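You operate a simulated robot arm through the tools that you are given. There is no shell and no other tool. Be economical: measure what you need, move in short steps, check, and stop when the job is done.

Carry out the task below with a simulated robot arm. There is one attempt and no reset: what you move stays moved.

## Task
Drain the filter, set 3 bar and give the nozzle a three-second blast.
Fine: blue valve open for the blast, shut after; the nozzle stays pointing at the wall.
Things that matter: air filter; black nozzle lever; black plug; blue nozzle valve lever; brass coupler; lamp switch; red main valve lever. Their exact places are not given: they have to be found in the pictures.

It is judged by the outcome, as a careful person would: the job done as asked, and still so three seconds after it is handed in. It fails if anything else is knocked over, pushed out of place, dropped, spilled or broken.

## Robot
A 6-joint arm with a two-finger gripper on a trunk, on a base that drives. Base frame: it is fixed to the floor where the robot stands at the start and does not move with it; the origin is under the middle of the robot, x ahead of it, y to its left, z up; the surface under the hand at the start is at about z = 860. Readings come in mm, degrees, newtons and seconds.
Its first joint turns from -166.0 to 166.0 degrees. Places, roughly: air filter [800, 0, 1100]; black nozzle lever [600, -300, 900]; blue nozzle valve lever [700, -400, 1200]; lamp switch [500, -600, 900]; red main valve lever [800, 200, 1100]. Payload 2.54 kg.
Tool frame: the origin (TCP) lies between the finger pads and is the grasp point; the fingertips stand 30 mm ahead of it; z points along the fingers, y is the line along which they close. Largest opening 116 mm; the body of the gripper starts 95 mm behind the TCP.
Orientation is told as [roll, pitch, yaw] about the base's x, y, z axes, in that order, counted from this pose: with the fingers straight down and closing along the base's y, the tool's x points along the base's -x, its y along +y and its z along -z.

## Interface
- The arm moves only by the tool apply_moves. Its argument "targets" is a list of rows, each an object of numbers (a shift or turn left out is 0, a gripper value left out holds the last): "x", "y", "z": the shift along the tool's x, y, z in units of 250 mm (1.0 is 250 mm); "wx", "wy", "wz": the turn, a rotation vector about the tool's x, y, z in units of 90 degrees (1.0 is 90 degrees); "claw": the gripper command, from -1 (fully open) to 1 (shut), values between in proportion. In form: [{"x": .., "y": .., "z": .., "wx": .., "wy": .., "wz": .., "claw": ..}, ...]. A call has 1 to 10 rows; each row is the pose to reach, as a shift and turn from the pose commanded when the call began, along the tool's axes at that moment. A call with a number of a shift or a turn outside -1 to 1 is refused whole. A row lasts 0.2 s, in which the tool goes at most 50 mm and 8.6 degrees; a call with a longer step from one row to the next is refused whole, and so is a gripper value outside its range. Where a pose cannot be reached the arm comes as near as it can. A force on the tool above 90 N (or 10 N above the force at the start of the call, whichever is more), or a blocked arm, ends the call early, and 0.2 s more pass. The fingers move at their own pace (about 72 mm/s each) and stop on an object; they squeeze with about 27 N. The grip force told is the motor's: it shows also when the fingers shut on nothing. Time passes only in rows, and 0.2 s behind the last, so rows that repeat a pose let the fingers close. The reply holds the time, the measured pose of the TCP, the force on the tool along the base axes, the opening and the grip force, in the units named above and with some noise, with the torque about the TCP (base axes, N m) and any sound that the robot's microphone picked up.
- Cameras (640 x 400 px; columns grow to the right, rows downward): "scene" is now at [-39.1, 107.2, 1440.5]; the picture's right is [-0.46, -0.89, 0.00], its down [-0.23, 0.12, -0.97] and it looks along [0.86, -0.44, -0.26] (base axes); focal length 275 px, centre (320, 200). "wrist" rides on the gripper at [69, -15, -122] in the tool frame; the picture's right is [0.21, 0.98, 0.00], its down [-0.83, 0.18, -0.53] and it looks along [-0.52, 0.11, 0.85] (tool axes); focal length 251 px, centre (320, 200).
- get_image(camera): a new picture of that camera. It takes no simulated time.
- steer(legs): drives the robot by 1 to 6 legs, each [ahead, left, turn to the left] in mm, mm and degrees, along the robot's own axes; the way and the turn of a leg run together, so that a leg with both is an arc; at most 1500 mm and 180 degrees a leg. The arm and the cameras ride along, it lands a little off, and it stops where it bumps. It gives what a move gives.
- aim_head(pan, tilt): turns the head with the scene camera to pan (to the left, within 120 degrees either way) and tilt (down, from -29 to 69), counted from straight ahead of the robot. It gives what a move gives.
- locate(camera, pixels): for up to 12 pixels [column, row] of the newest picture of that camera ("zoom" is the newest enlarged one), the place [x, y, z] in the base frame of the surface seen there, good to about 2 mm. It takes no simulated time.
- enlarge(camera, box): a new picture of the part [left, top, right, bottom] of that camera's present view, enlarged. It takes no simulated time.
- job_done(): hands the job in; it is judged then, once.

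Go step by step. Measure first, check grasps and placings, and put right what went wrong. The budget is 80 turns and 48 pictures, counting those below and the enlarged ones. Unless the task says otherwise, let go and move clear before handing in, and close with one line.

The tools are called after "Request:" by a JSON object that holds its "api" and its "payload". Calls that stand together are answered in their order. apply_moves: Moves the arm, as the interface text tells. Its arguments: {"type":"object","properties":{"targets":{"type":"array","items":{"type":"object","properties":{"x":{"type":"number"},"y":{"type":"number"},"z":{"type":"number"},"wx":{"type":"number"},"wy":{"type":"number"},"wz":{"type":"number"},"claw":{"type":"number"}}}}},"required":["targets"]} The other tools are called the same way: steer (legs) drives the base; aim_head (pan, tilt) turns the head that bears the scene camera; get_image (camera) takes a picture; locate (camera, pixels) gives the place of the surface under pixels of a picture; enlarge (camera, box) takes an enlarged picture of a part of a camera's view; job_done () hands the job in.

At the start:

```text
time_s: 0.0
eef_pos: [486.9, -284.0, 1441.4]
tool_rot: [0.0, 0.0, 0.0]
wrist_force: [1.0, 0.4, -0.6]
wrist_torque: [-0.01, 0.01, -0.03]
gripper_width: 116.0
finger_force: 0.0
robot x, y, heading: [-3.1, -3.0, -0.1]
head pan, tilt: [-27.2, 15.1]
```

scene: 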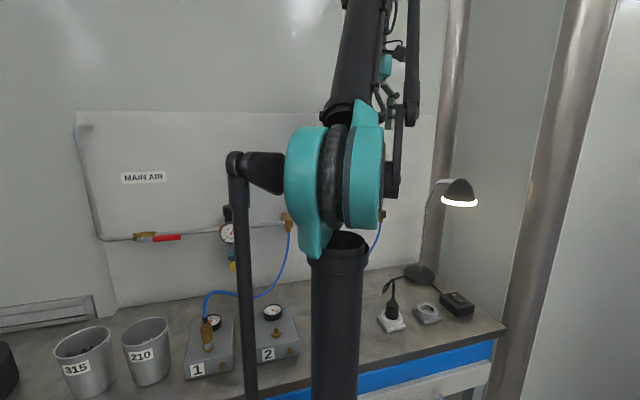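
wrist: 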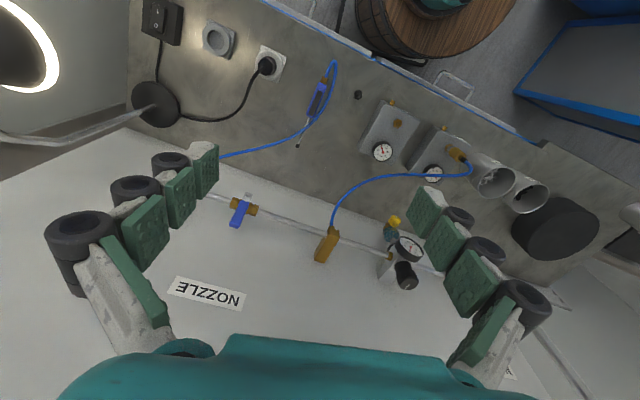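

The scene picture shows the red lever near (160,237), the regulator at (228,232), and two numbered boxes. The wrist picture shows the blue valve (240,212), the nozzle (318,100) and the regulator (403,262). I'll zoom in on these.

Request:
{"api": "enlarge", "payload": {"camera": "scene", "box": [80, 150, 310, 390]}}

Request:
{"api": "enlarge", "payload": {"camera": "wrist", "box": [200, 50, 480, 300]}}

Request:
{"api": "locate", "payload": {"camera": "wrist", "pixels": [[240, 218], [247, 205], [402, 278], [392, 222], [404, 248], [318, 100], [358, 95], [298, 145], [330, 240], [381, 152], [266, 66], [333, 64]]}}

Request:
{"api": "locate", "payload": {"camera": "scene", "pixels": [[178, 237], [155, 237], [140, 237], [227, 233], [233, 254], [233, 266], [143, 177], [110, 300]]}}

```text
1.67 times, centred on (195, 270) of scene
```

zoom: 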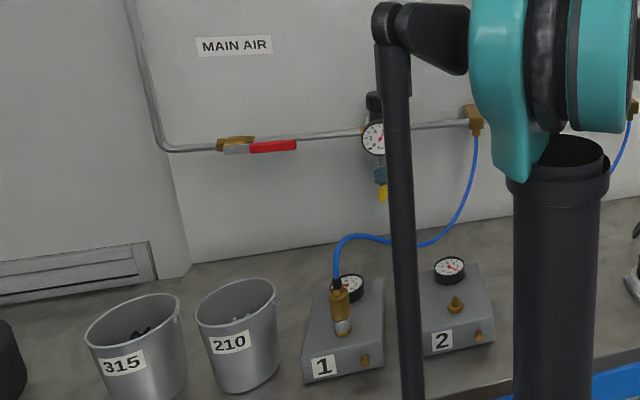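

```text
1.60 times, centred on (340, 175) of wrist
```

zoom: 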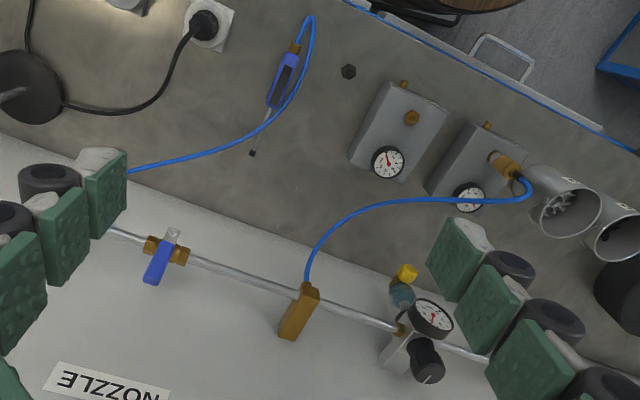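

```text
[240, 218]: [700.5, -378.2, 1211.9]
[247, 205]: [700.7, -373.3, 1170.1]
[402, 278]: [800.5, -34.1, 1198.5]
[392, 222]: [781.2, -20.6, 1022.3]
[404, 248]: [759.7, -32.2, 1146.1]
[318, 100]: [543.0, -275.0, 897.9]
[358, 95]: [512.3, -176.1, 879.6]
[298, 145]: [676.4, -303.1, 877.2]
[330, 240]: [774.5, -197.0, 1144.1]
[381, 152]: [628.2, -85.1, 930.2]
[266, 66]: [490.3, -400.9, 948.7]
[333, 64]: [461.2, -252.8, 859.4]
```

```text
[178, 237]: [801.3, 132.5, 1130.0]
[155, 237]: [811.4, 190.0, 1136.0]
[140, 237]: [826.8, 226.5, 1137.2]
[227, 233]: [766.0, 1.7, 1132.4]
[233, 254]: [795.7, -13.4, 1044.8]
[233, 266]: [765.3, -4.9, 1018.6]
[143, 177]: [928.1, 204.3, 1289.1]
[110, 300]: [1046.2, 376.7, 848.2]
```

The regulator has a gauge facing me, a dark knob on top and a yellow drain below. I'll look closer at each part.

Request:
{"api": "enlarge", "payload": {"camera": "wrist", "box": [365, 200, 445, 300]}}

Request:
{"api": "enlarge", "payload": {"camera": "wrist", "box": [280, 55, 370, 155]}}

Request:
{"api": "enlarge", "payload": {"camera": "scene", "box": [190, 190, 250, 280]}}

```text
4.00 times, centred on (405, 250) of wrist
```

zoom: 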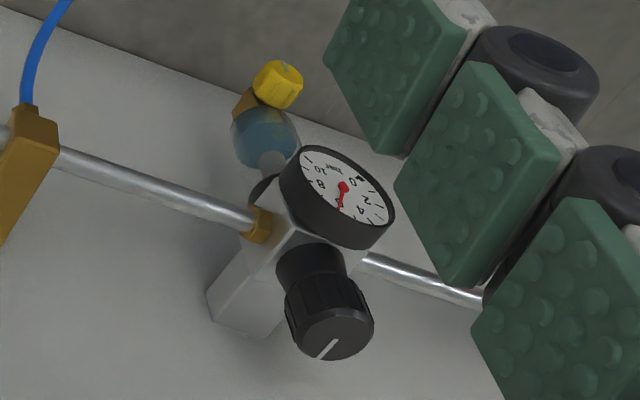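

```text
4.00 times, centred on (325, 105) of wrist
```

zoom: 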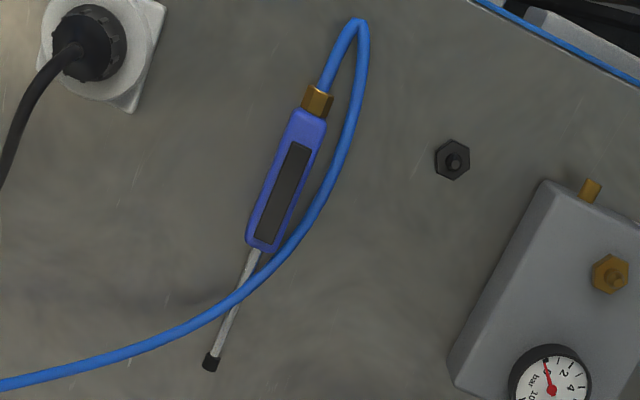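

```text
4.44 times, centred on (220, 235) of scene
```

zoom: 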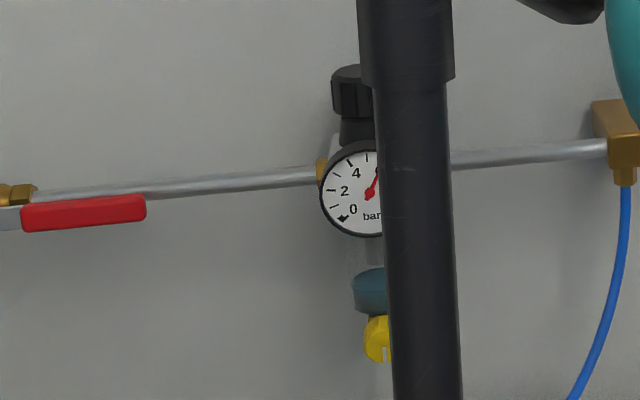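

The gauge reads about 5–6 bar, the drain is yellow and the nozzle's lever is a dark strip on top of its body. I'll measure the wall and pipe direction, the knob, and the nozzle points.

Request:
{"api": "locate", "payload": {"camera": "wrist", "pixels": [[280, 290], [370, 310], [290, 231], [360, 249], [225, 200], [405, 284], [397, 279], [412, 282], [324, 88], [313, 113], [298, 145], [320, 99]]}}

Request:
{"api": "locate", "payload": {"camera": "zoom", "pixels": [[380, 325], [372, 350], [365, 290], [355, 95], [345, 70], [140, 208], [30, 218], [10, 195], [370, 192], [5, 215], [290, 175], [500, 155]]}}

```text
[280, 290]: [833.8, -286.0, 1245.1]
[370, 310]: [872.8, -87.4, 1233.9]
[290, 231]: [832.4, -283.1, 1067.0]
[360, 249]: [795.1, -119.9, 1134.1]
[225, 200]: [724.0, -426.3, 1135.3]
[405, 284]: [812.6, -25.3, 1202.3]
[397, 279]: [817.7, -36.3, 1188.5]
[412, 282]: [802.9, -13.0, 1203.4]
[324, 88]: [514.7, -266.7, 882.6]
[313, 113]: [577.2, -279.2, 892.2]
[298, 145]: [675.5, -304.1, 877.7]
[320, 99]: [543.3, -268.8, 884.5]
```

```text
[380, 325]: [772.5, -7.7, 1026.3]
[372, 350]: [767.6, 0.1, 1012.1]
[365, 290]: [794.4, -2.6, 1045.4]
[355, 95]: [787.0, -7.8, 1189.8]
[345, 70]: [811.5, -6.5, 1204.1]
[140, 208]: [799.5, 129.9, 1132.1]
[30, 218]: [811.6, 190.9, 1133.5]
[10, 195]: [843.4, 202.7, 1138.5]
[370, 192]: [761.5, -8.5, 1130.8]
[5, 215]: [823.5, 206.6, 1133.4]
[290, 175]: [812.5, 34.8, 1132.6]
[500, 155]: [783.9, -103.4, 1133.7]
```

The wall yaws about -11°. I'll swing the tool to face the wall in front of the regulator.

Request:
{"api": "apply_moves", "payload": {"targets": [{"x": -0.02, "y": 0.1, "z": 0.09, "wy": -0.095}, {"x": -0.04, "y": 0.2, "z": 0.18, "wy": -0.19}, {"x": -0.06, "y": 0.3, "z": 0.27, "wy": -0.285}, {"x": -0.08, "y": 0.4, "z": 0.36, "wy": -0.38}, {"x": -0.1, "y": 0.5, "z": 0.45, "wy": -0.475}, {"x": -0.12, "y": 0.6, "z": 0.54, "wy": -0.57}, {"x": -0.14, "y": 0.7, "z": 0.63, "wy": -0.665}, {"x": -0.16, "y": 0.8, "z": 0.72, "wy": -0.76}, {"x": -0.18, "y": 0.9, "z": 0.81, "wy": -0.855}, {"x": -0.2, "y": 1.0, "z": 0.9, "wy": -0.95}]}}

Request:
{"api": "get_image", "payload": {"camera": "wrist"}}

Request:
{"api": "get_image", "payload": {"camera": "scene"}}

```text
time_s: 2.1
eef_pos: [598.9, -186.1, 1249.8]
tool_rot: [-0.7, -77.6, -16.4]
wrist_force: [0.4, -0.3, -0.5]
wrist_torque: [-0.01, -0.02, -0.03]
gripper_width: 116.1
finger_force: 0.0
out of reach, approached as far as the arm can: row 8, 9, 10
robot x, y, heading: [2.3, -0.5, -0.2]
head pan, tilt: [-27.2, 15.1]
stopped in row 10: the arm was blocked; the commanded pose is now the measured one
```

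```text
40 pictures are left
```

wrist: 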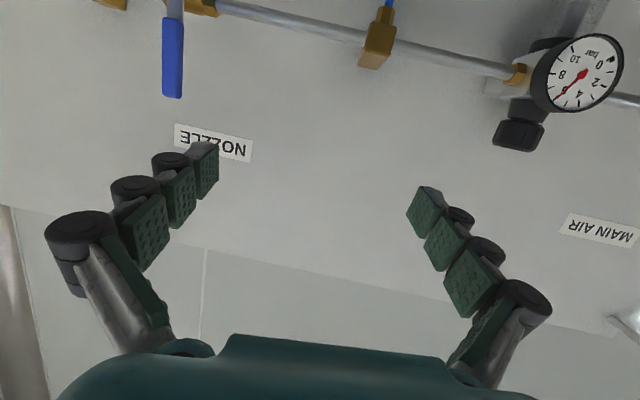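

```text
39 pictures are left
```

scene: 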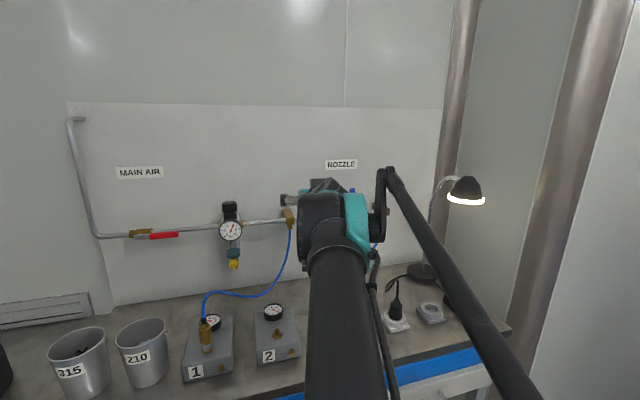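

Now the regulator is visible at (230,230) of the scene view. I'll zoom in on the regulator and the red lever.

Request:
{"api": "enlarge", "payload": {"camera": "scene", "box": [200, 190, 264, 280]}}

Request:
{"api": "locate", "payload": {"camera": "scene", "pixels": [[234, 265], [234, 254], [230, 207], [230, 231]]}}

Request:
{"api": "locate", "payload": {"camera": "wrist", "pixels": [[172, 80], [172, 30], [175, 5], [200, 5], [519, 135], [519, 110], [575, 75]]}}

```text
4.44 times, centred on (232, 235) of scene
```

zoom: 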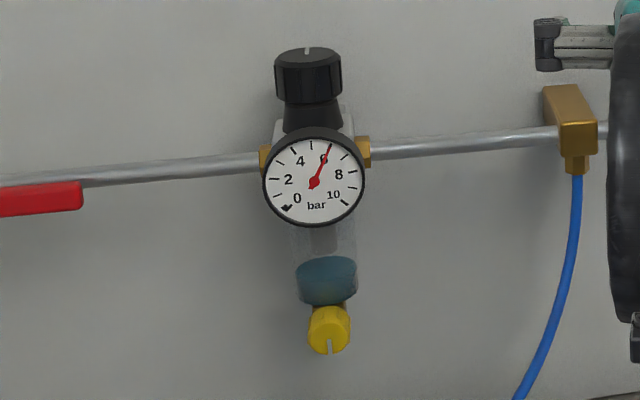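

```text
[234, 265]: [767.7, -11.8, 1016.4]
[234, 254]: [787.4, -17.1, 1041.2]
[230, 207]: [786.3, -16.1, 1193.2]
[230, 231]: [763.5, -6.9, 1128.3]
```

```text
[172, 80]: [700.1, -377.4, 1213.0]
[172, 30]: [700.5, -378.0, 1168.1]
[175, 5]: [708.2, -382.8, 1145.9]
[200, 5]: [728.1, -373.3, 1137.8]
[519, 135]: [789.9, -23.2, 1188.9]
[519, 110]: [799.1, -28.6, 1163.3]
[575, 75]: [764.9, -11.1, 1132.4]
```

The gauge reads about 6.2 bar and the bowl holds water. The drain knob at (768,-12,1016) has a horizontal axis with its notch pointing down. I'll move in front of it.

Request:
{"api": "apply_moves", "payload": {"targets": [{"x": 0.113, "y": 0.127, "z": 0.016, "wx": -0.01, "wy": -0.023}, {"x": 0.226, "y": 0.253, "z": 0.031, "wx": -0.02, "wy": -0.046}, {"x": 0.338, "y": 0.38, "z": 0.047, "wx": -0.03, "wy": -0.069}, {"x": 0.451, "y": 0.507, "z": 0.063, "wx": -0.04, "wy": -0.092}, {"x": 0.563, "y": 0.633, "z": 0.078, "wx": -0.05, "wy": -0.115}, {"x": 0.676, "y": 0.76, "z": 0.094, "wx": -0.059, "wy": -0.138}]}}

Request:
{"api": "get_image", "payload": {"camera": "wrist"}}

```text
time_s: 2.7
eef_pos: [599.9, -211.5, 1215.9]
tool_rot: [21.7, -78.4, -47.2]
wrist_force: [0.6, -0.2, -0.1]
wrist_torque: [0.01, -0.04, 0.01]
gripper_width: 116.2
finger_force: 0.1
robot x, y, heading: [1.9, 1.8, 0.0]
head pan, tilt: [-27.2, 15.1]
stopped in row 2: the arm was blocked; the commanded pose is now the measured one
```

```text
37 pictures are left
```

wrist: 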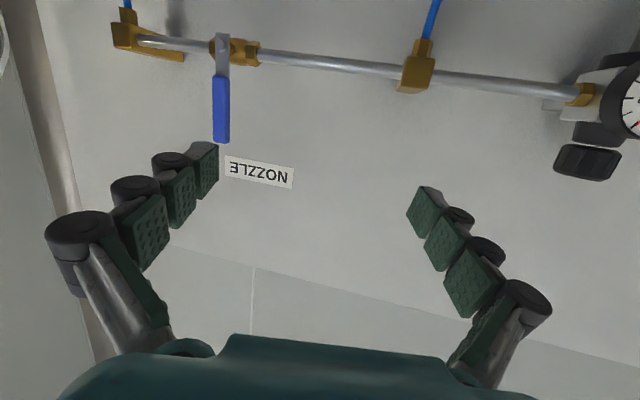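

The arm stopped early with the wrist twisted to yaw -47, probably at a joint limit. I'll check its posture.

Request:
{"api": "get_image", "payload": {"camera": "scene"}}

```text
36 pictures are left
```

scene: 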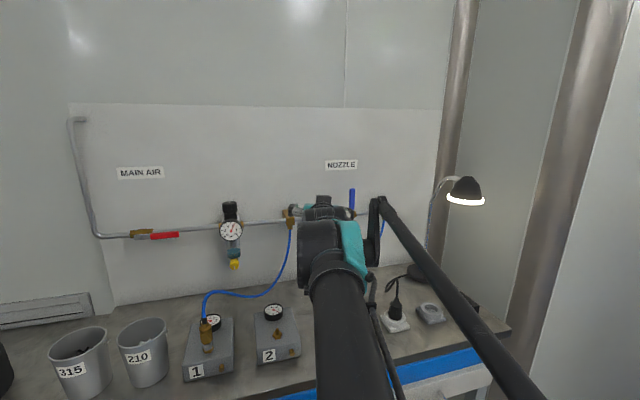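

I'll un-pitch the tool while moving left, to reach a freer posture.

Request:
{"api": "apply_moves", "payload": {"targets": [{"x": 0, "y": 0.07, "z": -0.03, "wy": 0.09}, {"x": 0, "y": 0.2, "z": -0.06, "wy": 0.18}, {"x": 0, "y": 0.35, "z": -0.1, "wy": 0.27}, {"x": 0, "y": 0.5, "z": -0.13, "wy": 0.36}, {"x": 0, "y": 0.65, "z": -0.16, "wy": 0.44}, {"x": 0, "y": 0.85, "z": -0.2, "wy": 0.44}]}}

Request:
{"api": "aim_head", "payload": {"pan": 0, "tilt": 15}}

Request:
{"api": "get_image", "payload": {"camera": "scene"}}

```text
refused: row 6 steps farther than a row can; nothing moved
```

```text
time_s: 3.6
eef_pos: [599.0, -212.9, 1217.4]
tool_rot: [21.8, -78.5, -47.2]
wrist_force: [0.5, 0.7, -0.4]
wrist_torque: [0.0, 0.03, 0.0]
gripper_width: 116.1
finger_force: 0.0
robot x, y, heading: [1.1, 0.6, -0.2]
head pan, tilt: [0.0, 15.0]
```

```text
35 pictures are left
```

scene: 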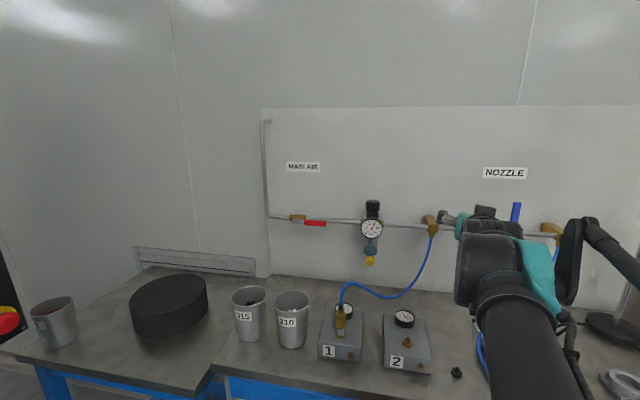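

The head now sees the regulator well from the left of the arm. I'll retry the un-pitch with shorter rows.

Request:
{"api": "apply_moves", "payload": {"targets": [{"x": 0, "y": 0.07, "z": -0.03, "wy": 0.09}, {"x": 0, "y": 0.2, "z": -0.06, "wy": 0.18}, {"x": 0, "y": 0.35, "z": -0.1, "wy": 0.27}, {"x": 0, "y": 0.5, "z": -0.13, "wy": 0.36}, {"x": 0, "y": 0.65, "z": -0.16, "wy": 0.44}, {"x": 0, "y": 0.8, "z": -0.2, "wy": 0.44}]}}

```text
time_s: 5.0
eef_pos: [613.0, -1.9, 1244.6]
tool_rot: [6.0, -40.5, -29.2]
wrist_force: [1.0, -0.9, -1.0]
wrist_torque: [-0.01, -0.05, 0.01]
gripper_width: 116.1
finger_force: 0.1
robot x, y, heading: [2.5, 0.2, -0.3]
head pan, tilt: [0.0, 15.0]
```

I'll square up yaw and roll first, then pitch to horizontal further out in the same area.

Request:
{"api": "apply_moves", "payload": {"targets": [{"wx": -0.032, "wz": -0.076}, {"wx": -0.064, "wz": -0.152}, {"wx": -0.064, "wz": -0.152}]}}

Request:
{"api": "apply_moves", "payload": {"targets": [{"x": 0.05, "z": 0.1, "wy": -0.092}, {"x": 0.1, "z": 0.2, "wy": -0.184}, {"x": 0.15, "z": 0.3, "wy": -0.276}, {"x": 0.2, "z": 0.4, "wy": -0.368}, {"x": 0.25, "z": 0.45, "wy": -0.46}, {"x": 0.3, "z": 0.45, "wy": -0.55}, {"x": 0.3, "z": 0.45, "wy": -0.55}]}}

```text
time_s: 5.8
eef_pos: [615.1, -2.6, 1247.2]
tool_rot: [-0.2, -41.3, -10.9]
wrist_force: [-0.3, 0.3, -0.2]
wrist_torque: [-0.01, -0.03, -0.02]
gripper_width: 115.9
finger_force: 0.1
robot x, y, heading: [0.5, -0.5, -0.2]
head pan, tilt: [0.0, 15.0]
```

```text
time_s: 7.4
eef_pos: [631.6, -5.6, 1111.6]
tool_rot: [-176.1, -89.1, 165.0]
wrist_force: [0.2, 1.0, 0.0]
wrist_torque: [-0.01, -0.01, -0.02]
gripper_width: 116.0
finger_force: 0.0
robot x, y, heading: [0.7, -3.8, 0.2]
head pan, tilt: [0.0, 15.0]
```

The tool is horizontal now. I'll look at the regulator with the wrist camera.

Request:
{"api": "get_image", "payload": {"camera": "wrist"}}

Request:
{"api": "enlarge", "payload": {"camera": "scene", "box": [345, 190, 400, 275]}}

```text
34 pictures are left
```

wrist: 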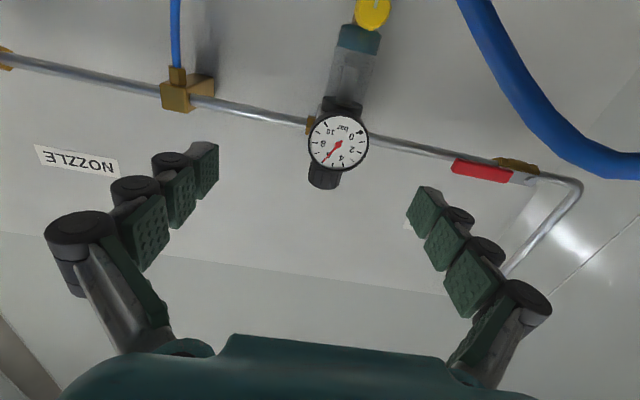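

```text
4.71 times, centred on (372, 232) of scene
```

zoom: 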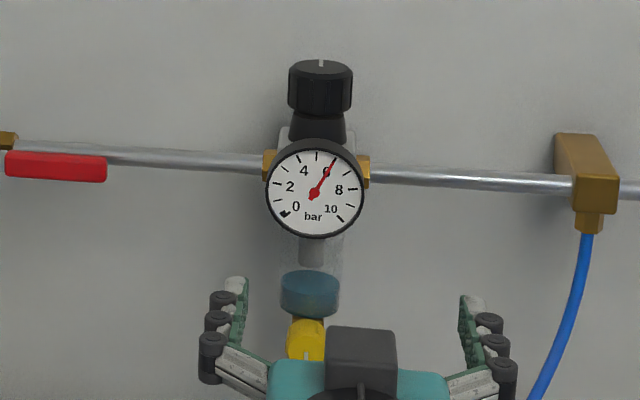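

A blue hose runs close to the wrist camera at (560,120). I'll locate it and the yellow knob.

Request:
{"api": "locate", "payload": {"camera": "wrist", "pixels": [[475, 10], [500, 60], [540, 115], [590, 160], [635, 165], [370, 8], [358, 20], [388, 12], [372, 28], [370, 40], [360, 48]]}}

Request:
{"api": "enlarge", "payload": {"camera": "scene", "box": [310, 240, 450, 380]}}

```text
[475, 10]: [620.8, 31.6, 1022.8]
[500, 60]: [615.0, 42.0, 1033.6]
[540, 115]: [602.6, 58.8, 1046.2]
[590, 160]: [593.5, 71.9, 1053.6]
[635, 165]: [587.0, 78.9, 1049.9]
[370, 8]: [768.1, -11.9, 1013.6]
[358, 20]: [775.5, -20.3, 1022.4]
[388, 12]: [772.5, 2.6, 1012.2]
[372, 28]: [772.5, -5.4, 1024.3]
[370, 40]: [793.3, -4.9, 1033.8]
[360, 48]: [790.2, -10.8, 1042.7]
```

```text
2.86 times, centred on (380, 310) of scene
```

zoom: 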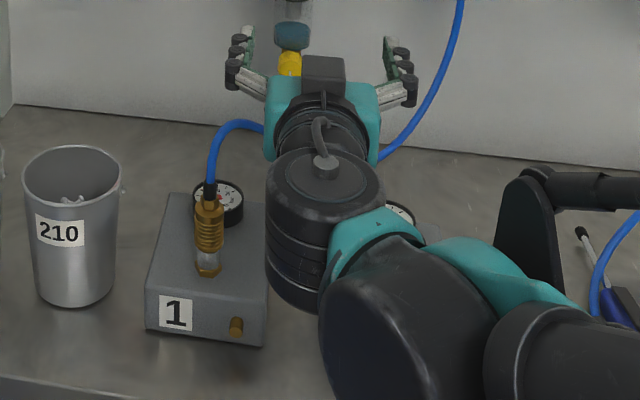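

The hose arches over in front of the bowl. I'll measure its course to plan an approach from above it.

Request:
{"api": "locate", "payload": {"camera": "zoom", "pixels": [[212, 170], [220, 135], [240, 123], [258, 128], [390, 152], [410, 130], [430, 100], [447, 60], [458, 10], [288, 58], [208, 205], [292, 40]]}}

```text
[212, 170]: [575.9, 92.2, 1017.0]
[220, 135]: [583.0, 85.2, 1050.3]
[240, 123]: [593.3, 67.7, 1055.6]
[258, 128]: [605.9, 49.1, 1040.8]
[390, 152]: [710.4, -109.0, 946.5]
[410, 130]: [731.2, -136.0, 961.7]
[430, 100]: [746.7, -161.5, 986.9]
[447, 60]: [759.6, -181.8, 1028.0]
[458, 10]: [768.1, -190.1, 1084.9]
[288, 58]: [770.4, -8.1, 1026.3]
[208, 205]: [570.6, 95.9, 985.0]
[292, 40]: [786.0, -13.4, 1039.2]
```

The hose passes at about z 1000 just in front of the drain, so a level approach would hit it. I'll lift, roll the hand so its camera is on top, and come in tilted from above.

Request:
{"api": "apply_moves", "payload": {"targets": [{"x": -0.15, "z": -0.05}, {"x": -0.3, "z": -0.1, "wz": 0.09}, {"x": -0.3, "z": -0.1, "wz": 0.18}, {"x": -0.3, "z": -0.1, "wz": 0.27}, {"x": -0.3, "z": -0.1, "wz": 0.36}, {"x": -0.3, "z": -0.1, "wz": 0.45}, {"x": -0.3, "z": -0.1, "wz": 0.54}, {"x": -0.3, "z": -0.1, "wz": 0.63}, {"x": -0.3, "z": -0.1, "wz": 0.72}, {"x": -0.3, "z": -0.1, "wz": 0.81}]}}

Request:
{"api": "apply_moves", "payload": {"targets": [{"wz": 0.09}, {"wz": 0.18}, {"wz": 0.27}, {"wz": 0.36}, {"wz": 0.45}, {"wz": 0.54}, {"wz": 0.63}, {"wz": 0.72}, {"wz": 0.81}, {"wz": 0.9}]}}

```text
time_s: 9.6
eef_pos: [606.3, 0.1, 1185.5]
tool_rot: [90.9, -17.0, -101.4]
wrist_force: [-0.3, -0.5, 0.3]
wrist_torque: [0.04, -0.02, -0.01]
gripper_width: 116.0
finger_force: 0.1
robot x, y, heading: [-0.2, -2.1, 0.3]
head pan, tilt: [0.0, 15.0]
```

```text
time_s: 11.8
eef_pos: [606.6, 0.6, 1187.5]
tool_rot: [92.8, 63.3, -98.7]
wrist_force: [-0.7, -0.3, -1.8]
wrist_torque: [0.06, -0.12, 0.01]
gripper_width: 116.4
finger_force: 0.1
out of reach, approached as far as the arm can: row 2, 3, 4, 5, 6, 7
robot x, y, heading: [-2.0, 0.6, 0.0]
head pan, tilt: [0.0, 15.0]
```

The roll went through. I'll finish it (27° more) and tilt the tool down by 40°.

Request:
{"api": "apply_moves", "payload": {"targets": [{"wz": 0.09}, {"wz": 0.18}, {"wz": 0.27}, {"wz": 0.29}]}}

Request:
{"api": "apply_moves", "payload": {"targets": [{"wy": -0.09}, {"wy": -0.18}, {"wy": -0.27}, {"wy": -0.36}, {"wy": -0.444}, {"wy": -0.444}]}}

Request:
{"api": "get_image", "payload": {"camera": "wrist"}}

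```text
time_s: 12.8
eef_pos: [606.1, -0.3, 1186.3]
tool_rot: [-179.1, 89.1, -10.1]
wrist_force: [-0.2, -0.3, 0.4]
wrist_torque: [0.01, -0.03, -0.02]
gripper_width: 115.9
finger_force: 0.0
robot x, y, heading: [-0.1, -1.1, -0.3]
head pan, tilt: [0.0, 15.0]
```

```text
time_s: 14.2
eef_pos: [606.8, -0.4, 1186.3]
tool_rot: [0.1, 50.8, 169.0]
wrist_force: [-0.1, 0.6, -1.0]
wrist_torque: [0.01, -0.01, -0.04]
gripper_width: 116.0
finger_force: 0.1
robot x, y, heading: [-0.3, -4.4, 0.3]
head pan, tilt: [0.0, 15.0]
```

```text
31 pictures are left
```

wrist: 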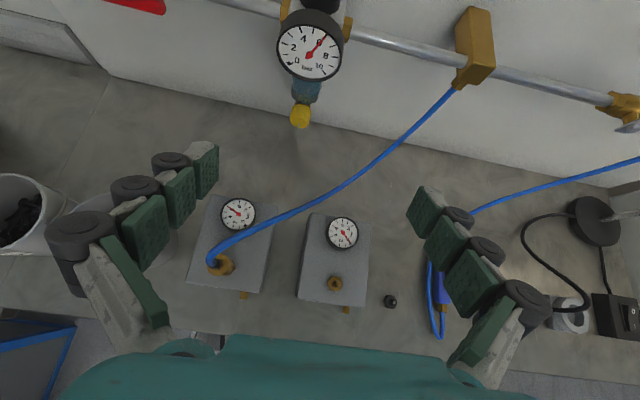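

The view is clear now: the yellow drain is at (300,115) and the hose lies below. I'll zoom to see the notch and measure it.

Request:
{"api": "enlarge", "payload": {"camera": "wrist", "box": [270, 10, 350, 135]}}

Request:
{"api": "locate", "payload": {"camera": "wrist", "pixels": [[300, 115], [292, 115], [308, 115], [300, 106], [300, 124], [307, 90]]}}

```text
3.20 times, centred on (310, 72) of wrist
```

zoom: 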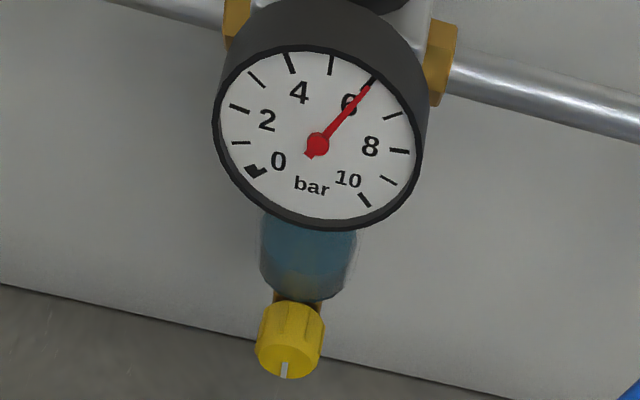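

```text
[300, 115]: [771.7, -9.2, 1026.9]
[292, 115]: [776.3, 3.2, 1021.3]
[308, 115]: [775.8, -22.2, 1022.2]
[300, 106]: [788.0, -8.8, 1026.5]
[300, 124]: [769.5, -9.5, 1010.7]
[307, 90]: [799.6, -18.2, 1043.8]
```

The gauge reads 6.0 bar and the drain knob centre is near (778,-12,1013), about 28 mm across. I'll move to a pre-grasp with the hand rolled 45° about the knob's axis and the fingers at about 50 mm.

Request:
{"api": "apply_moves", "payload": {"targets": [{"x": -0.025, "y": 0.01, "z": 0.113, "wx": 0.053, "wz": 0.0646, "claw": 0.14}, {"x": -0.05, "y": 0.02, "z": 0.227, "wx": 0.105, "wz": 0.129}, {"x": -0.076, "y": 0.03, "z": 0.34, "wx": 0.158, "wz": 0.194}, {"x": -0.101, "y": 0.039, "z": 0.454, "wx": 0.211, "wz": 0.258}, {"x": -0.127, "y": 0.049, "z": 0.567, "wx": 0.263, "wz": 0.323}, {"x": -0.152, "y": 0.059, "z": 0.681, "wx": 0.316, "wz": 0.3875}, {"x": -0.152, "y": 0.059, "z": 0.681, "wx": 0.316, "wz": 0.3875}]}}

Request:
{"api": "get_image", "payload": {"camera": "wrist"}}

Request:
{"api": "get_image", "payload": {"camera": "scene"}}

```text
time_s: 15.8
eef_pos: [671.9, 101.7, 1052.5]
tool_rot: [-57.5, 36.1, 123.3]
wrist_force: [-0.4, -0.6, 0.4]
wrist_torque: [-0.01, 0.04, 0.03]
gripper_width: 49.9
finger_force: 0.0
out of reach, approached as far as the arm can: row 2, 3, 4, 5, 6, 7
robot x, y, heading: [-2.6, -0.5, -0.2]
head pan, tilt: [0.0, 15.0]
```

```text
29 pictures are left
```

wrist: 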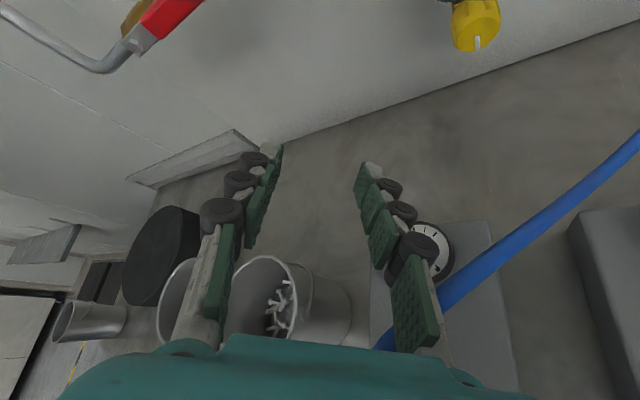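

```text
28 pictures are left
```

scene: 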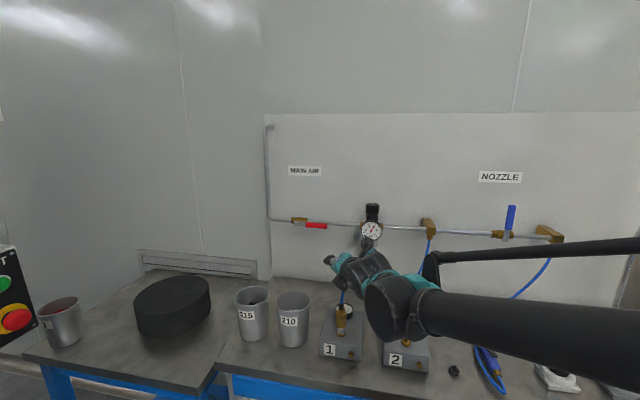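

That pose was out of reach and the hand sits off target near the hose. I'll raise it first and see which pose the commands count from.

Request:
{"api": "apply_moves", "payload": {"targets": [{"x": 0.11, "y": -0.12, "z": -0.08}, {"x": 0.2, "y": -0.24, "z": -0.16}]}}

```text
time_s: 16.4
eef_pos: [669.0, 100.8, 1138.4]
tool_rot: [-57.4, 36.2, 123.5]
wrist_force: [-0.6, 0.2, 0.3]
wrist_torque: [0.0, 0.02, 0.01]
gripper_width: 49.9
finger_force: 0.1
robot x, y, heading: [-2.4, -0.0, 0.0]
head pan, tilt: [0.0, 15.0]
```

Commands count from the measured pose. I'll slide right with the same orientation to see whether the pre-grasp is reachable this way.

Request:
{"api": "apply_moves", "payload": {"targets": [{"x": 0.08, "y": 0.115, "z": 0.0}, {"x": 0.17, "y": 0.23, "z": 0.01}, {"x": 0.25, "y": 0.345, "z": 0.03}, {"x": 0.33, "y": 0.46, "z": 0.06}]}}

```text
time_s: 17.4
eef_pos: [675.4, 69.8, 1102.6]
tool_rot: [-57.4, 37.7, 120.3]
wrist_force: [0.1, -0.8, 0.5]
wrist_torque: [0.01, 0.0, -0.01]
gripper_width: 50.0
finger_force: 0.0
out of reach, approached as far as the arm can: row 1, 2, 3, 4
robot x, y, heading: [-2.1, 1.1, -0.0]
head pan, tilt: [0.0, 15.0]
```

The arm is limited on this side, so I'll shift the base right, parallel to the bench, to bring this comfortable posture in line with the drain.

Request:
{"api": "steer", "payload": {"legs": [[-25, -130, 0]]}}

Request:
{"api": "get_image", "payload": {"camera": "scene"}}

```text
time_s: 18.7
eef_pos: [649.5, -61.0, 1102.6]
tool_rot: [-57.6, 37.7, 120.4]
wrist_force: [-0.6, 0.6, -0.7]
wrist_torque: [0.01, -0.03, 0.0]
gripper_width: 49.8
finger_force: 0.1
robot x, y, heading: [-24.2, -130.9, 0.2]
head pan, tilt: [0.0, 15.0]
```

```text
27 pictures are left
```

scene: 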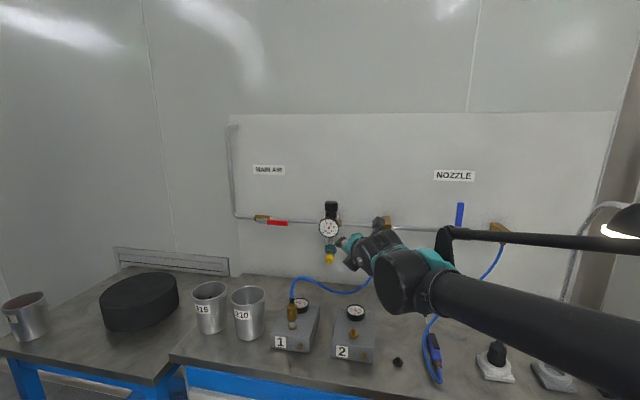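

The base shift worked. Now I'll move to the pre-grasp 60 mm short of the drain knob.

Request:
{"api": "apply_moves", "payload": {"targets": [{"x": -0.05, "z": 0.134}, {"x": -0.1, "z": 0.268}, {"x": -0.148, "z": 0.402}, {"x": -0.148, "z": 0.402}]}}

Request:
{"api": "get_image", "payload": {"camera": "wrist"}}

```text
time_s: 19.7
eef_pos: [723.6, -22.0, 1037.5]
tool_rot: [-57.5, 37.7, 120.3]
wrist_force: [0.4, 0.1, 0.0]
wrist_torque: [-0.03, 0.01, 0.0]
gripper_width: 50.0
finger_force: 0.0
robot x, y, heading: [-24.7, -127.1, 0.2]
head pan, tilt: [0.0, 15.0]
```

```text
26 pictures are left
```

wrist: 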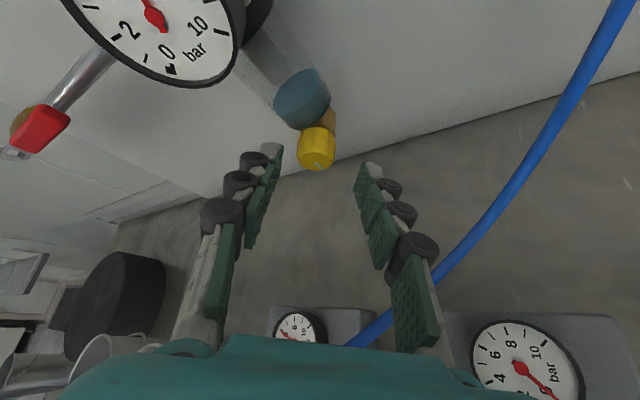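

The knob at (317,148) is lined up between the fingers. I'll check its centre.

Request:
{"api": "locate", "payload": {"camera": "wrist", "pixels": [[317, 148], [300, 152], [333, 148], [316, 160], [317, 132], [330, 122]]}}

```text
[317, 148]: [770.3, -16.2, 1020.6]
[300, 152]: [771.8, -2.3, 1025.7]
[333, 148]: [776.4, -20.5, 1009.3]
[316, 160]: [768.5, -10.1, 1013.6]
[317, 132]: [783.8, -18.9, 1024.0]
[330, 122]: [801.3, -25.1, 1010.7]
```

The knob centre is confirmed near (777,-12,1013). I'll advance 60 mm along the fingers and close.

Request:
{"api": "apply_moves", "payload": {"targets": [{"z": 0.12}, {"z": 0.235}, {"z": 0.235, "claw": 1}, {"z": 0.235, "claw": 1}, {"z": 0.235, "claw": 1}]}}

Request:
{"api": "get_image", "payload": {"camera": "wrist"}}

```text
time_s: 20.9
eef_pos: [773.5, -7.5, 1016.1]
tool_rot: [-58.0, 37.9, 120.4]
wrist_force: [-50.0, 55.8, 41.9]
wrist_torque: [-0.38, -1.27, 1.93]
gripper_width: 54.3
finger_force: 45.3
robot x, y, heading: [-30.1, -128.6, -0.2]
head pan, tilt: [0.0, 15.0]
```

```text
25 pictures are left
```

wrist: 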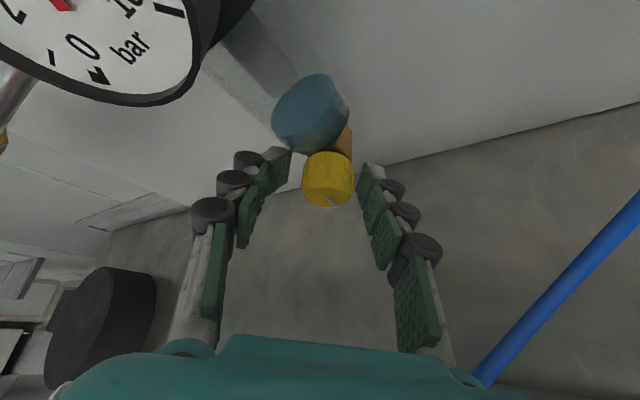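

The left fingertip pressed on the bowl (85 N), so I went too deep. I'll ease open and back out 60 mm.

Request:
{"api": "apply_moves", "payload": {"targets": [{"claw": 0.03}, {"z": -0.06, "claw": 0.03}, {"z": -0.15, "claw": 0.03}, {"z": -0.15, "claw": 0.03}]}}

Request:
{"api": "get_image", "payload": {"camera": "wrist"}}

```text
time_s: 21.9
eef_pos: [743.7, -18.9, 1029.9]
tool_rot: [-57.5, 37.7, 120.2]
wrist_force: [-0.2, -0.5, -0.1]
wrist_torque: [-0.04, 0.0, 0.03]
gripper_width: 56.3
finger_force: 0.1
robot x, y, heading: [-26.0, -128.3, 0.0]
head pan, tilt: [0.0, 15.0]
```

```text
24 pictures are left
```

wrist: 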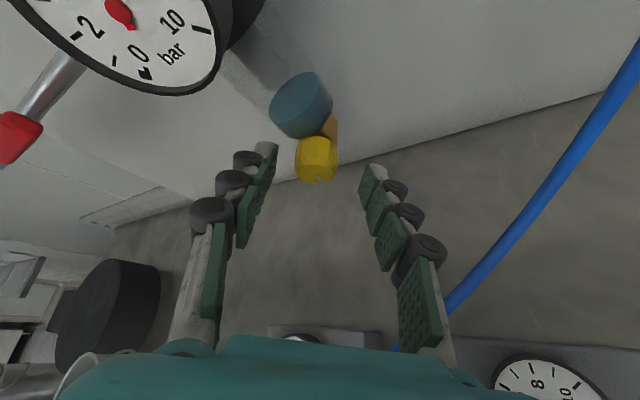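

The retreat is clean. I'll advance just 12 mm so the fingertips take only the front of the knob, and close.

Request:
{"api": "apply_moves", "payload": {"targets": [{"z": 0.05, "claw": 0.14}, {"z": 0.05, "claw": 1}, {"z": 0.05, "claw": 1}, {"z": 0.05, "claw": 1}]}}

```text
time_s: 22.9
eef_pos: [754.9, -14.0, 1023.9]
tool_rot: [-57.6, 37.9, 120.3]
wrist_force: [12.1, 12.3, 27.3]
wrist_torque: [0.14, -1.16, 0.52]
gripper_width: 27.5
finger_force: 44.8
robot x, y, heading: [-25.4, -127.0, 0.1]
head pan, tilt: [0.0, 15.0]
```

The knob is gripped at 27.5 mm. I'll turn the hand about 42° counter-clockwise around the knob's axis.

Request:
{"api": "apply_moves", "payload": {"targets": [{"x": -0.003, "y": -0.012, "z": 0.002, "wx": -0.041, "wy": 0.005, "wz": -0.066}, {"x": -0.007, "y": -0.018, "z": 0.003, "wx": -0.082, "wy": 0.01, "wz": -0.132}, {"x": -0.01, "y": -0.023, "z": 0.005, "wx": -0.123, "wy": 0.015, "wz": -0.198}, {"x": -0.013, "y": -0.029, "z": 0.007, "wx": -0.164, "wy": 0.02, "wz": -0.264}, {"x": -0.017, "y": -0.035, "z": 0.008, "wx": -0.205, "wy": 0.025, "wz": -0.33}, {"x": -0.02, "y": -0.04, "z": 0.01, "wx": -0.245, "wy": 0.028, "wz": -0.396}]}}

Request:
{"api": "get_image", "payload": {"camera": "wrist"}}

```text
time_s: 24.3
eef_pos: [756.0, -4.6, 1025.9]
tool_rot: [0.4, 58.3, 165.5]
wrist_force: [-0.9, -0.2, 23.8]
wrist_torque: [-0.2, -0.96, 0.44]
gripper_width: 27.5
finger_force: 45.3
robot x, y, heading: [-22.4, -129.0, -0.3]
head pan, tilt: [0.0, 15.0]
```

```text
23 pictures are left
```

wrist: 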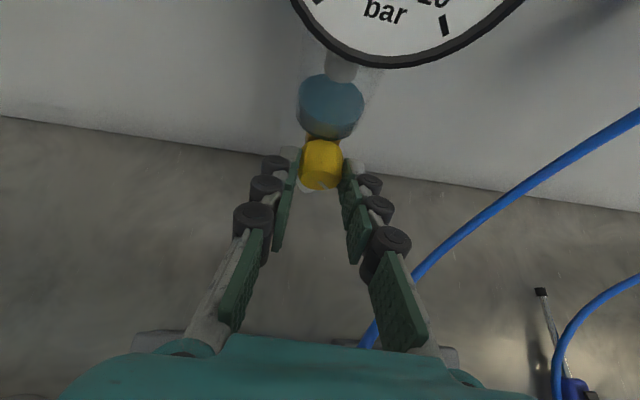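

The hand turned 42° with no slip in grip width and no sound yet. I'll check where the notch is.

Request:
{"api": "enlarge", "payload": {"camera": "wrist", "box": [280, 60, 370, 210]}}

```text
2.67 times, centred on (325, 135) of wrist
```

zoom: 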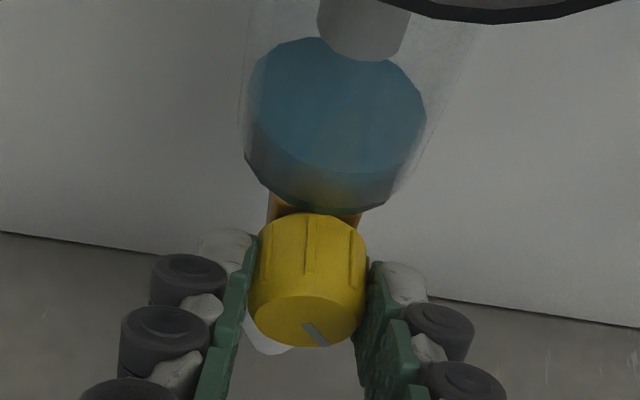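

The notch has followed, about 45° counter-clockwise. I'll open, turn the hand back and regrip for another stroke.

Request:
{"api": "apply_moves", "payload": {"targets": [{"claw": 0.2}, {"claw": 0.2}, {"x": 0, "y": 0.006, "z": 0.001, "wx": 0.041, "wy": -0.005, "wz": 0.066}, {"x": 0, "y": 0.012, "z": 0.003, "wx": 0.082, "wy": -0.01, "wz": 0.132}, {"x": 0, "y": 0.018, "z": 0.005, "wx": 0.123, "wy": -0.015, "wz": 0.198}, {"x": 0, "y": 0.024, "z": 0.006, "wx": 0.164, "wy": -0.02, "wz": 0.264}, {"x": 0, "y": 0.03, "z": 0.008, "wx": 0.205, "wy": -0.025, "wz": 0.33}, {"x": 0, "y": 0.037, "z": 0.009, "wx": 0.245, "wy": -0.028, "wz": 0.396}]}}

Request:
{"api": "enlarge", "payload": {"camera": "wrist", "box": [250, 60, 390, 210]}}

```text
time_s: 26.1
eef_pos: [756.7, -14.2, 1024.9]
tool_rot: [-57.6, 37.7, 120.3]
wrist_force: [-0.5, 0.9, -0.6]
wrist_torque: [0.0, -0.02, 0.01]
gripper_width: 46.1
finger_force: 0.0
robot x, y, heading: [-27.2, -130.1, -0.1]
head pan, tilt: [0.0, 15.0]
```

```text
2.67 times, centred on (320, 135) of wrist
```

zoom: 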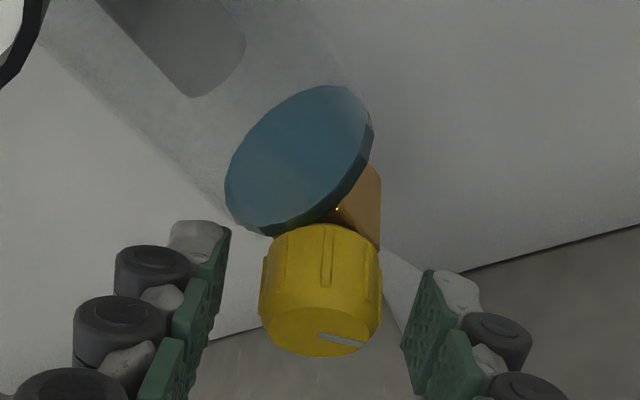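

The notch held, and the water now shows as only a thin disc, so it is draining. I'll wait two seconds and look again.

Request:
{"api": "apply_moves", "payload": {"targets": [{"claw": 0.2}, {"claw": 0.2}, {"claw": 0.2}, {"claw": 0.2}, {"claw": 0.2}, {"claw": 0.2}, {"claw": 0.2}, {"claw": 0.2}, {"claw": 0.2}, {"claw": 0.2}]}}

Request:
{"api": "enlarge", "payload": {"camera": "wrist", "box": [250, 60, 390, 210]}}

```text
time_s: 28.3
eef_pos: [756.0, -14.5, 1023.4]
tool_rot: [-57.5, 37.7, 120.3]
wrist_force: [0.2, 0.0, 0.6]
wrist_torque: [-0.01, 0.01, 0.01]
gripper_width: 46.3
finger_force: 0.0
robot x, y, heading: [-28.1, -132.8, -0.1]
head pan, tilt: [0.0, 15.0]
```

```text
2.67 times, centred on (320, 135) of wrist
```

zoom: 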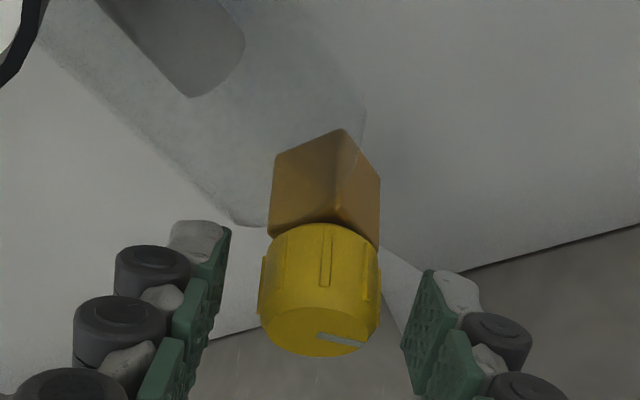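

The bowl is empty. Now I'll shut the drain: roll the open hand back counter-clockwise, grip, and turn clockwise.

Request:
{"api": "apply_moves", "payload": {"targets": [{"x": -0.003, "y": -0.007, "z": 0.002, "wx": -0.041, "wy": 0.005, "wz": -0.066}, {"x": -0.007, "y": -0.013, "z": 0.003, "wx": -0.082, "wy": 0.01, "wz": -0.132}, {"x": -0.01, "y": -0.018, "z": 0.005, "wx": -0.123, "wy": 0.015, "wz": -0.198}, {"x": -0.013, "y": -0.024, "z": 0.007, "wx": -0.164, "wy": 0.02, "wz": -0.264}, {"x": -0.017, "y": -0.03, "z": 0.008, "wx": -0.205, "wy": 0.025, "wz": -0.33}, {"x": -0.02, "y": -0.035, "z": 0.01, "wx": -0.245, "wy": 0.028, "wz": -0.396}, {"x": -0.02, "y": -0.035, "z": 0.01, "wx": -0.245, "wy": 0.028, "wz": -0.396, "claw": 1}, {"x": -0.02, "y": -0.035, "z": 0.01, "wx": -0.245, "wy": 0.028, "wz": -0.396, "claw": 1}]}}

Request:
{"api": "apply_moves", "payload": {"targets": [{"x": 0, "y": 0.006, "z": 0.001, "wx": 0.041, "wy": -0.005, "wz": 0.066}, {"x": 0, "y": 0.012, "z": 0.003, "wx": 0.082, "wy": -0.01, "wz": 0.132}, {"x": 0, "y": 0.018, "z": 0.005, "wx": 0.123, "wy": -0.015, "wz": 0.198}, {"x": 0, "y": 0.024, "z": 0.006, "wx": 0.164, "wy": -0.02, "wz": 0.264}, {"x": 0, "y": 0.03, "z": 0.008, "wx": 0.205, "wy": -0.025, "wz": 0.33}, {"x": 0, "y": 0.037, "z": 0.009, "wx": 0.245, "wy": -0.028, "wz": 0.396}]}}

Request:
{"api": "enlarge", "payload": {"camera": "wrist", "box": [250, 60, 390, 210]}}

```text
time_s: 30.1
eef_pos: [758.1, -4.1, 1026.7]
tool_rot: [0.2, 58.3, 165.5]
wrist_force: [-0.6, -10.1, 2.0]
wrist_torque: [-0.23, -0.19, 0.22]
gripper_width: 27.3
finger_force: 45.4
robot x, y, heading: [-22.9, -130.8, 0.0]
head pan, tilt: [0.0, 15.0]
```

```text
time_s: 31.5
eef_pos: [756.1, -13.8, 1023.5]
tool_rot: [-57.5, 37.6, 120.4]
wrist_force: [-23.8, -17.2, -20.9]
wrist_torque: [-0.96, 0.66, 0.45]
gripper_width: 27.7
finger_force: 44.9
robot x, y, heading: [-26.3, -131.5, 0.0]
head pan, tilt: [0.0, 15.0]
```

```text
2.67 times, centred on (320, 135) of wrist
```

zoom: 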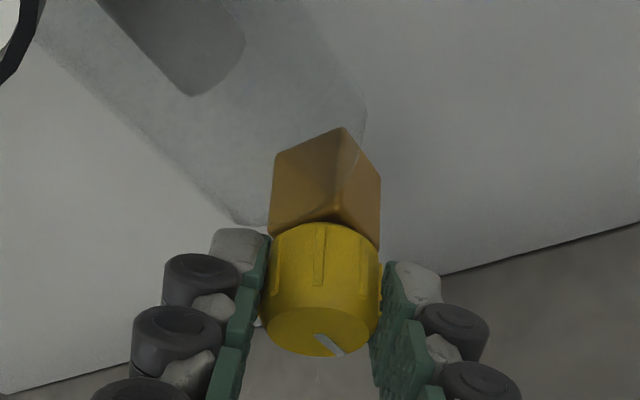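

The notch now points about straight down in the world again. I'll turn a few degrees further to be sure it is seated, then let go, back out, and compare.

Request:
{"api": "apply_moves", "payload": {"targets": [{"y": 0.004, "wx": 0.025, "wz": 0.04}, {"y": 0.007, "wx": 0.047, "wz": 0.075}, {"y": 0.007, "wx": 0.047, "wz": 0.075, "claw": 0.1}, {"y": 0.007, "wx": 0.047, "wz": 0.075, "claw": 0.1}, {"y": 0.007, "z": -0.15, "wx": 0.047, "wz": 0.075, "claw": 0.1}, {"x": 0.05, "y": 0.007, "z": -0.34, "wx": 0.047, "wz": 0.075}, {"x": 0.1, "y": 0.007, "z": -0.52, "wx": 0.047, "wz": 0.075}]}}

Request:
{"api": "enlarge", "payload": {"camera": "scene", "box": [300, 190, 360, 275]}}

```text
time_s: 33.1
eef_pos: [649.5, -45.7, 1095.1]
tool_rot: [-64.1, 32.1, 115.9]
wrist_force: [0.4, 2.0, 0.3]
wrist_torque: [-0.01, 0.0, -0.01]
gripper_width: 52.1
finger_force: 0.0
out of reach, approached as far as the arm can: row 2, 3, 7
robot x, y, heading: [-28.4, -132.7, -0.2]
head pan, tilt: [0.0, 15.0]
```

```text
4.71 times, centred on (330, 232) of scene
```

zoom: 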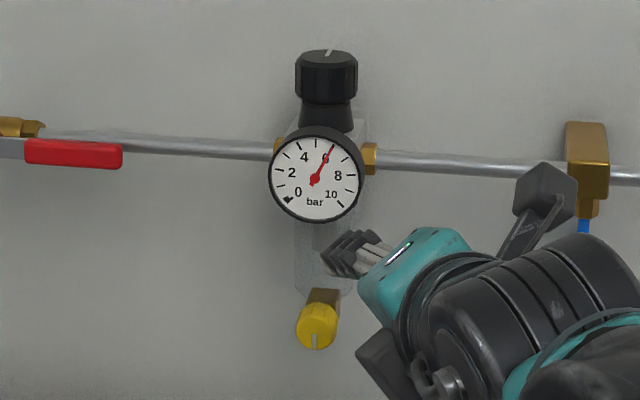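

The drain is shut (notch down) and the bowl is empty. The gauge still reads 6. Next is the regulator knob, so I'll raise the hand and bring the fingers to straight down.

Request:
{"api": "apply_moves", "payload": {"targets": [{"x": 0.06, "y": -0.073, "z": -0.034, "wx": -0.069, "wy": -0.048}, {"x": 0.12, "y": -0.146, "z": -0.068, "wx": -0.138, "wy": -0.096}, {"x": 0.18, "y": -0.219, "z": -0.102, "wx": -0.207, "wy": -0.145}, {"x": 0.239, "y": -0.292, "z": -0.136, "wx": -0.276, "wy": -0.193}, {"x": 0.298, "y": -0.366, "z": -0.171, "wx": -0.346, "wy": -0.241}, {"x": 0.358, "y": -0.439, "z": -0.205, "wx": -0.415, "wy": -0.289}, {"x": 0.418, "y": -0.512, "z": -0.239, "wx": -0.484, "wy": -0.338}, {"x": 0.477, "y": -0.585, "z": -0.273, "wx": -0.553, "wy": -0.386}, {"x": 0.537, "y": -0.658, "z": -0.307, "wx": -0.622, "wy": -0.434}, {"x": 0.537, "y": -0.658, "z": -0.307, "wx": -0.622, "wy": -0.434}]}}

```text
time_s: 35.3
eef_pos: [659.0, -61.7, 1319.7]
tool_rot: [7.3, 14.5, 137.8]
wrist_force: [-0.6, -0.2, -0.5]
wrist_torque: [0.01, -0.02, 0.02]
gripper_width: 52.2
finger_force: 0.0
out of reach, approached as far as the arm can: row 1, 2, 3, 4, 5, 6, 7, 8, 9, 10
robot x, y, heading: [-26.7, -129.4, 0.3]
head pan, tilt: [0.0, 15.0]
```

The fingers are nearly down with a small residual tilt. I'll remove that and unwind the roll, in the reverse of the earlier flip direction.

Request:
{"api": "apply_moves", "payload": {"targets": [{"wx": 0.04, "wy": -0.08}, {"wx": 0.081, "wy": -0.161}, {"wx": 0.081, "wy": -0.161}]}}

Request:
{"api": "apply_moves", "payload": {"targets": [{"wz": -0.09}, {"wz": -0.18}, {"wz": -0.27}, {"wz": -0.36}, {"wz": -0.45}, {"wz": -0.54}, {"wz": -0.63}, {"wz": -0.72}, {"wz": -0.81}, {"wz": -0.9}]}}

Request:
{"api": "apply_moves", "payload": {"targets": [{"wz": -0.09}, {"wz": -0.18}, {"wz": -0.27}, {"wz": -0.36}, {"wz": -0.45}, {"wz": -0.54}, {"wz": -0.63}, {"wz": -0.72}, {"wz": -0.81}, {"wz": -0.9}]}}

```text
time_s: 36.1
eef_pos: [661.1, -60.9, 1320.6]
tool_rot: [7.1, 14.4, 137.6]
wrist_force: [0.1, -0.9, -0.1]
wrist_torque: [0.01, 0.02, -0.01]
gripper_width: 52.4
finger_force: 0.0
out of reach, approached as far as the arm can: row 1, 2, 3
robot x, y, heading: [-26.4, -133.7, 0.1]
head pan, tilt: [0.0, 15.0]
```

```text
time_s: 38.3
eef_pos: [660.8, -61.0, 1319.4]
tool_rot: [15.5, -4.6, -142.8]
wrist_force: [0.6, 0.4, 0.3]
wrist_torque: [-0.02, -0.02, 0.03]
gripper_width: 52.5
finger_force: 0.1
robot x, y, heading: [-28.1, -127.9, -0.0]
head pan, tilt: [0.0, 15.0]
```

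```text
time_s: 40.5
eef_pos: [660.9, -61.5, 1318.7]
tool_rot: [-2.3, -16.0, -60.8]
wrist_force: [-0.2, -0.1, -0.3]
wrist_torque: [0.01, -0.02, 0.0]
gripper_width: 52.1
finger_force: 0.0
robot x, y, heading: [-24.4, -130.5, -0.0]
head pan, tilt: [0.0, 15.0]
```

It's unwound. I'll level the tool, then take a wrist picture as I move above the regulator knob.

Request:
{"api": "apply_moves", "payload": {"targets": [{"wx": -0.013, "wy": 0.09}, {"wx": -0.026, "wy": 0.178, "claw": -0.29}, {"wx": -0.026, "wy": 0.178}]}}

Request:
{"api": "apply_moves", "payload": {"targets": [{"x": -0.035, "y": 0.149, "z": 0.03}, {"x": -0.07, "y": 0.298, "z": 0.06}, {"x": -0.105, "y": 0.446, "z": 0.1}, {"x": -0.14, "y": 0.595, "z": 0.13}, {"x": -0.14, "y": 0.595, "z": 0.16}]}}

Request:
{"api": "get_image", "payload": {"camera": "wrist"}}

```text
time_s: 41.3
eef_pos: [661.2, -60.9, 1319.2]
tool_rot: [-2.2, -16.0, -61.0]
wrist_force: [0.6, -0.7, -0.2]
wrist_torque: [0.0, 0.0, 0.01]
gripper_width: 74.9
finger_force: 0.1
out of reach, approached as far as the arm can: row 1, 2, 3
robot x, y, heading: [-22.5, -129.3, 0.0]
head pan, tilt: [0.0, 15.0]
```

```text
time_s: 42.5
eef_pos: [810.3, -28.4, 1284.3]
tool_rot: [-2.0, -16.0, -61.0]
wrist_force: [-0.2, 0.4, -0.2]
wrist_torque: [0.0, -0.03, -0.02]
gripper_width: 74.6
finger_force: 0.0
robot x, y, heading: [-26.0, -130.9, 0.1]
head pan, tilt: [0.0, 15.0]
```

```text
17 pictures are left
```

wrist: 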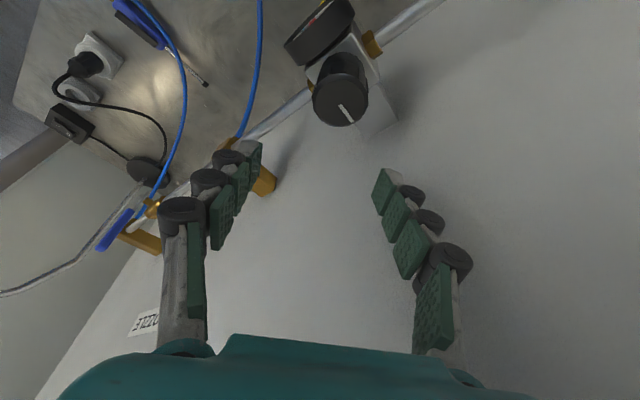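

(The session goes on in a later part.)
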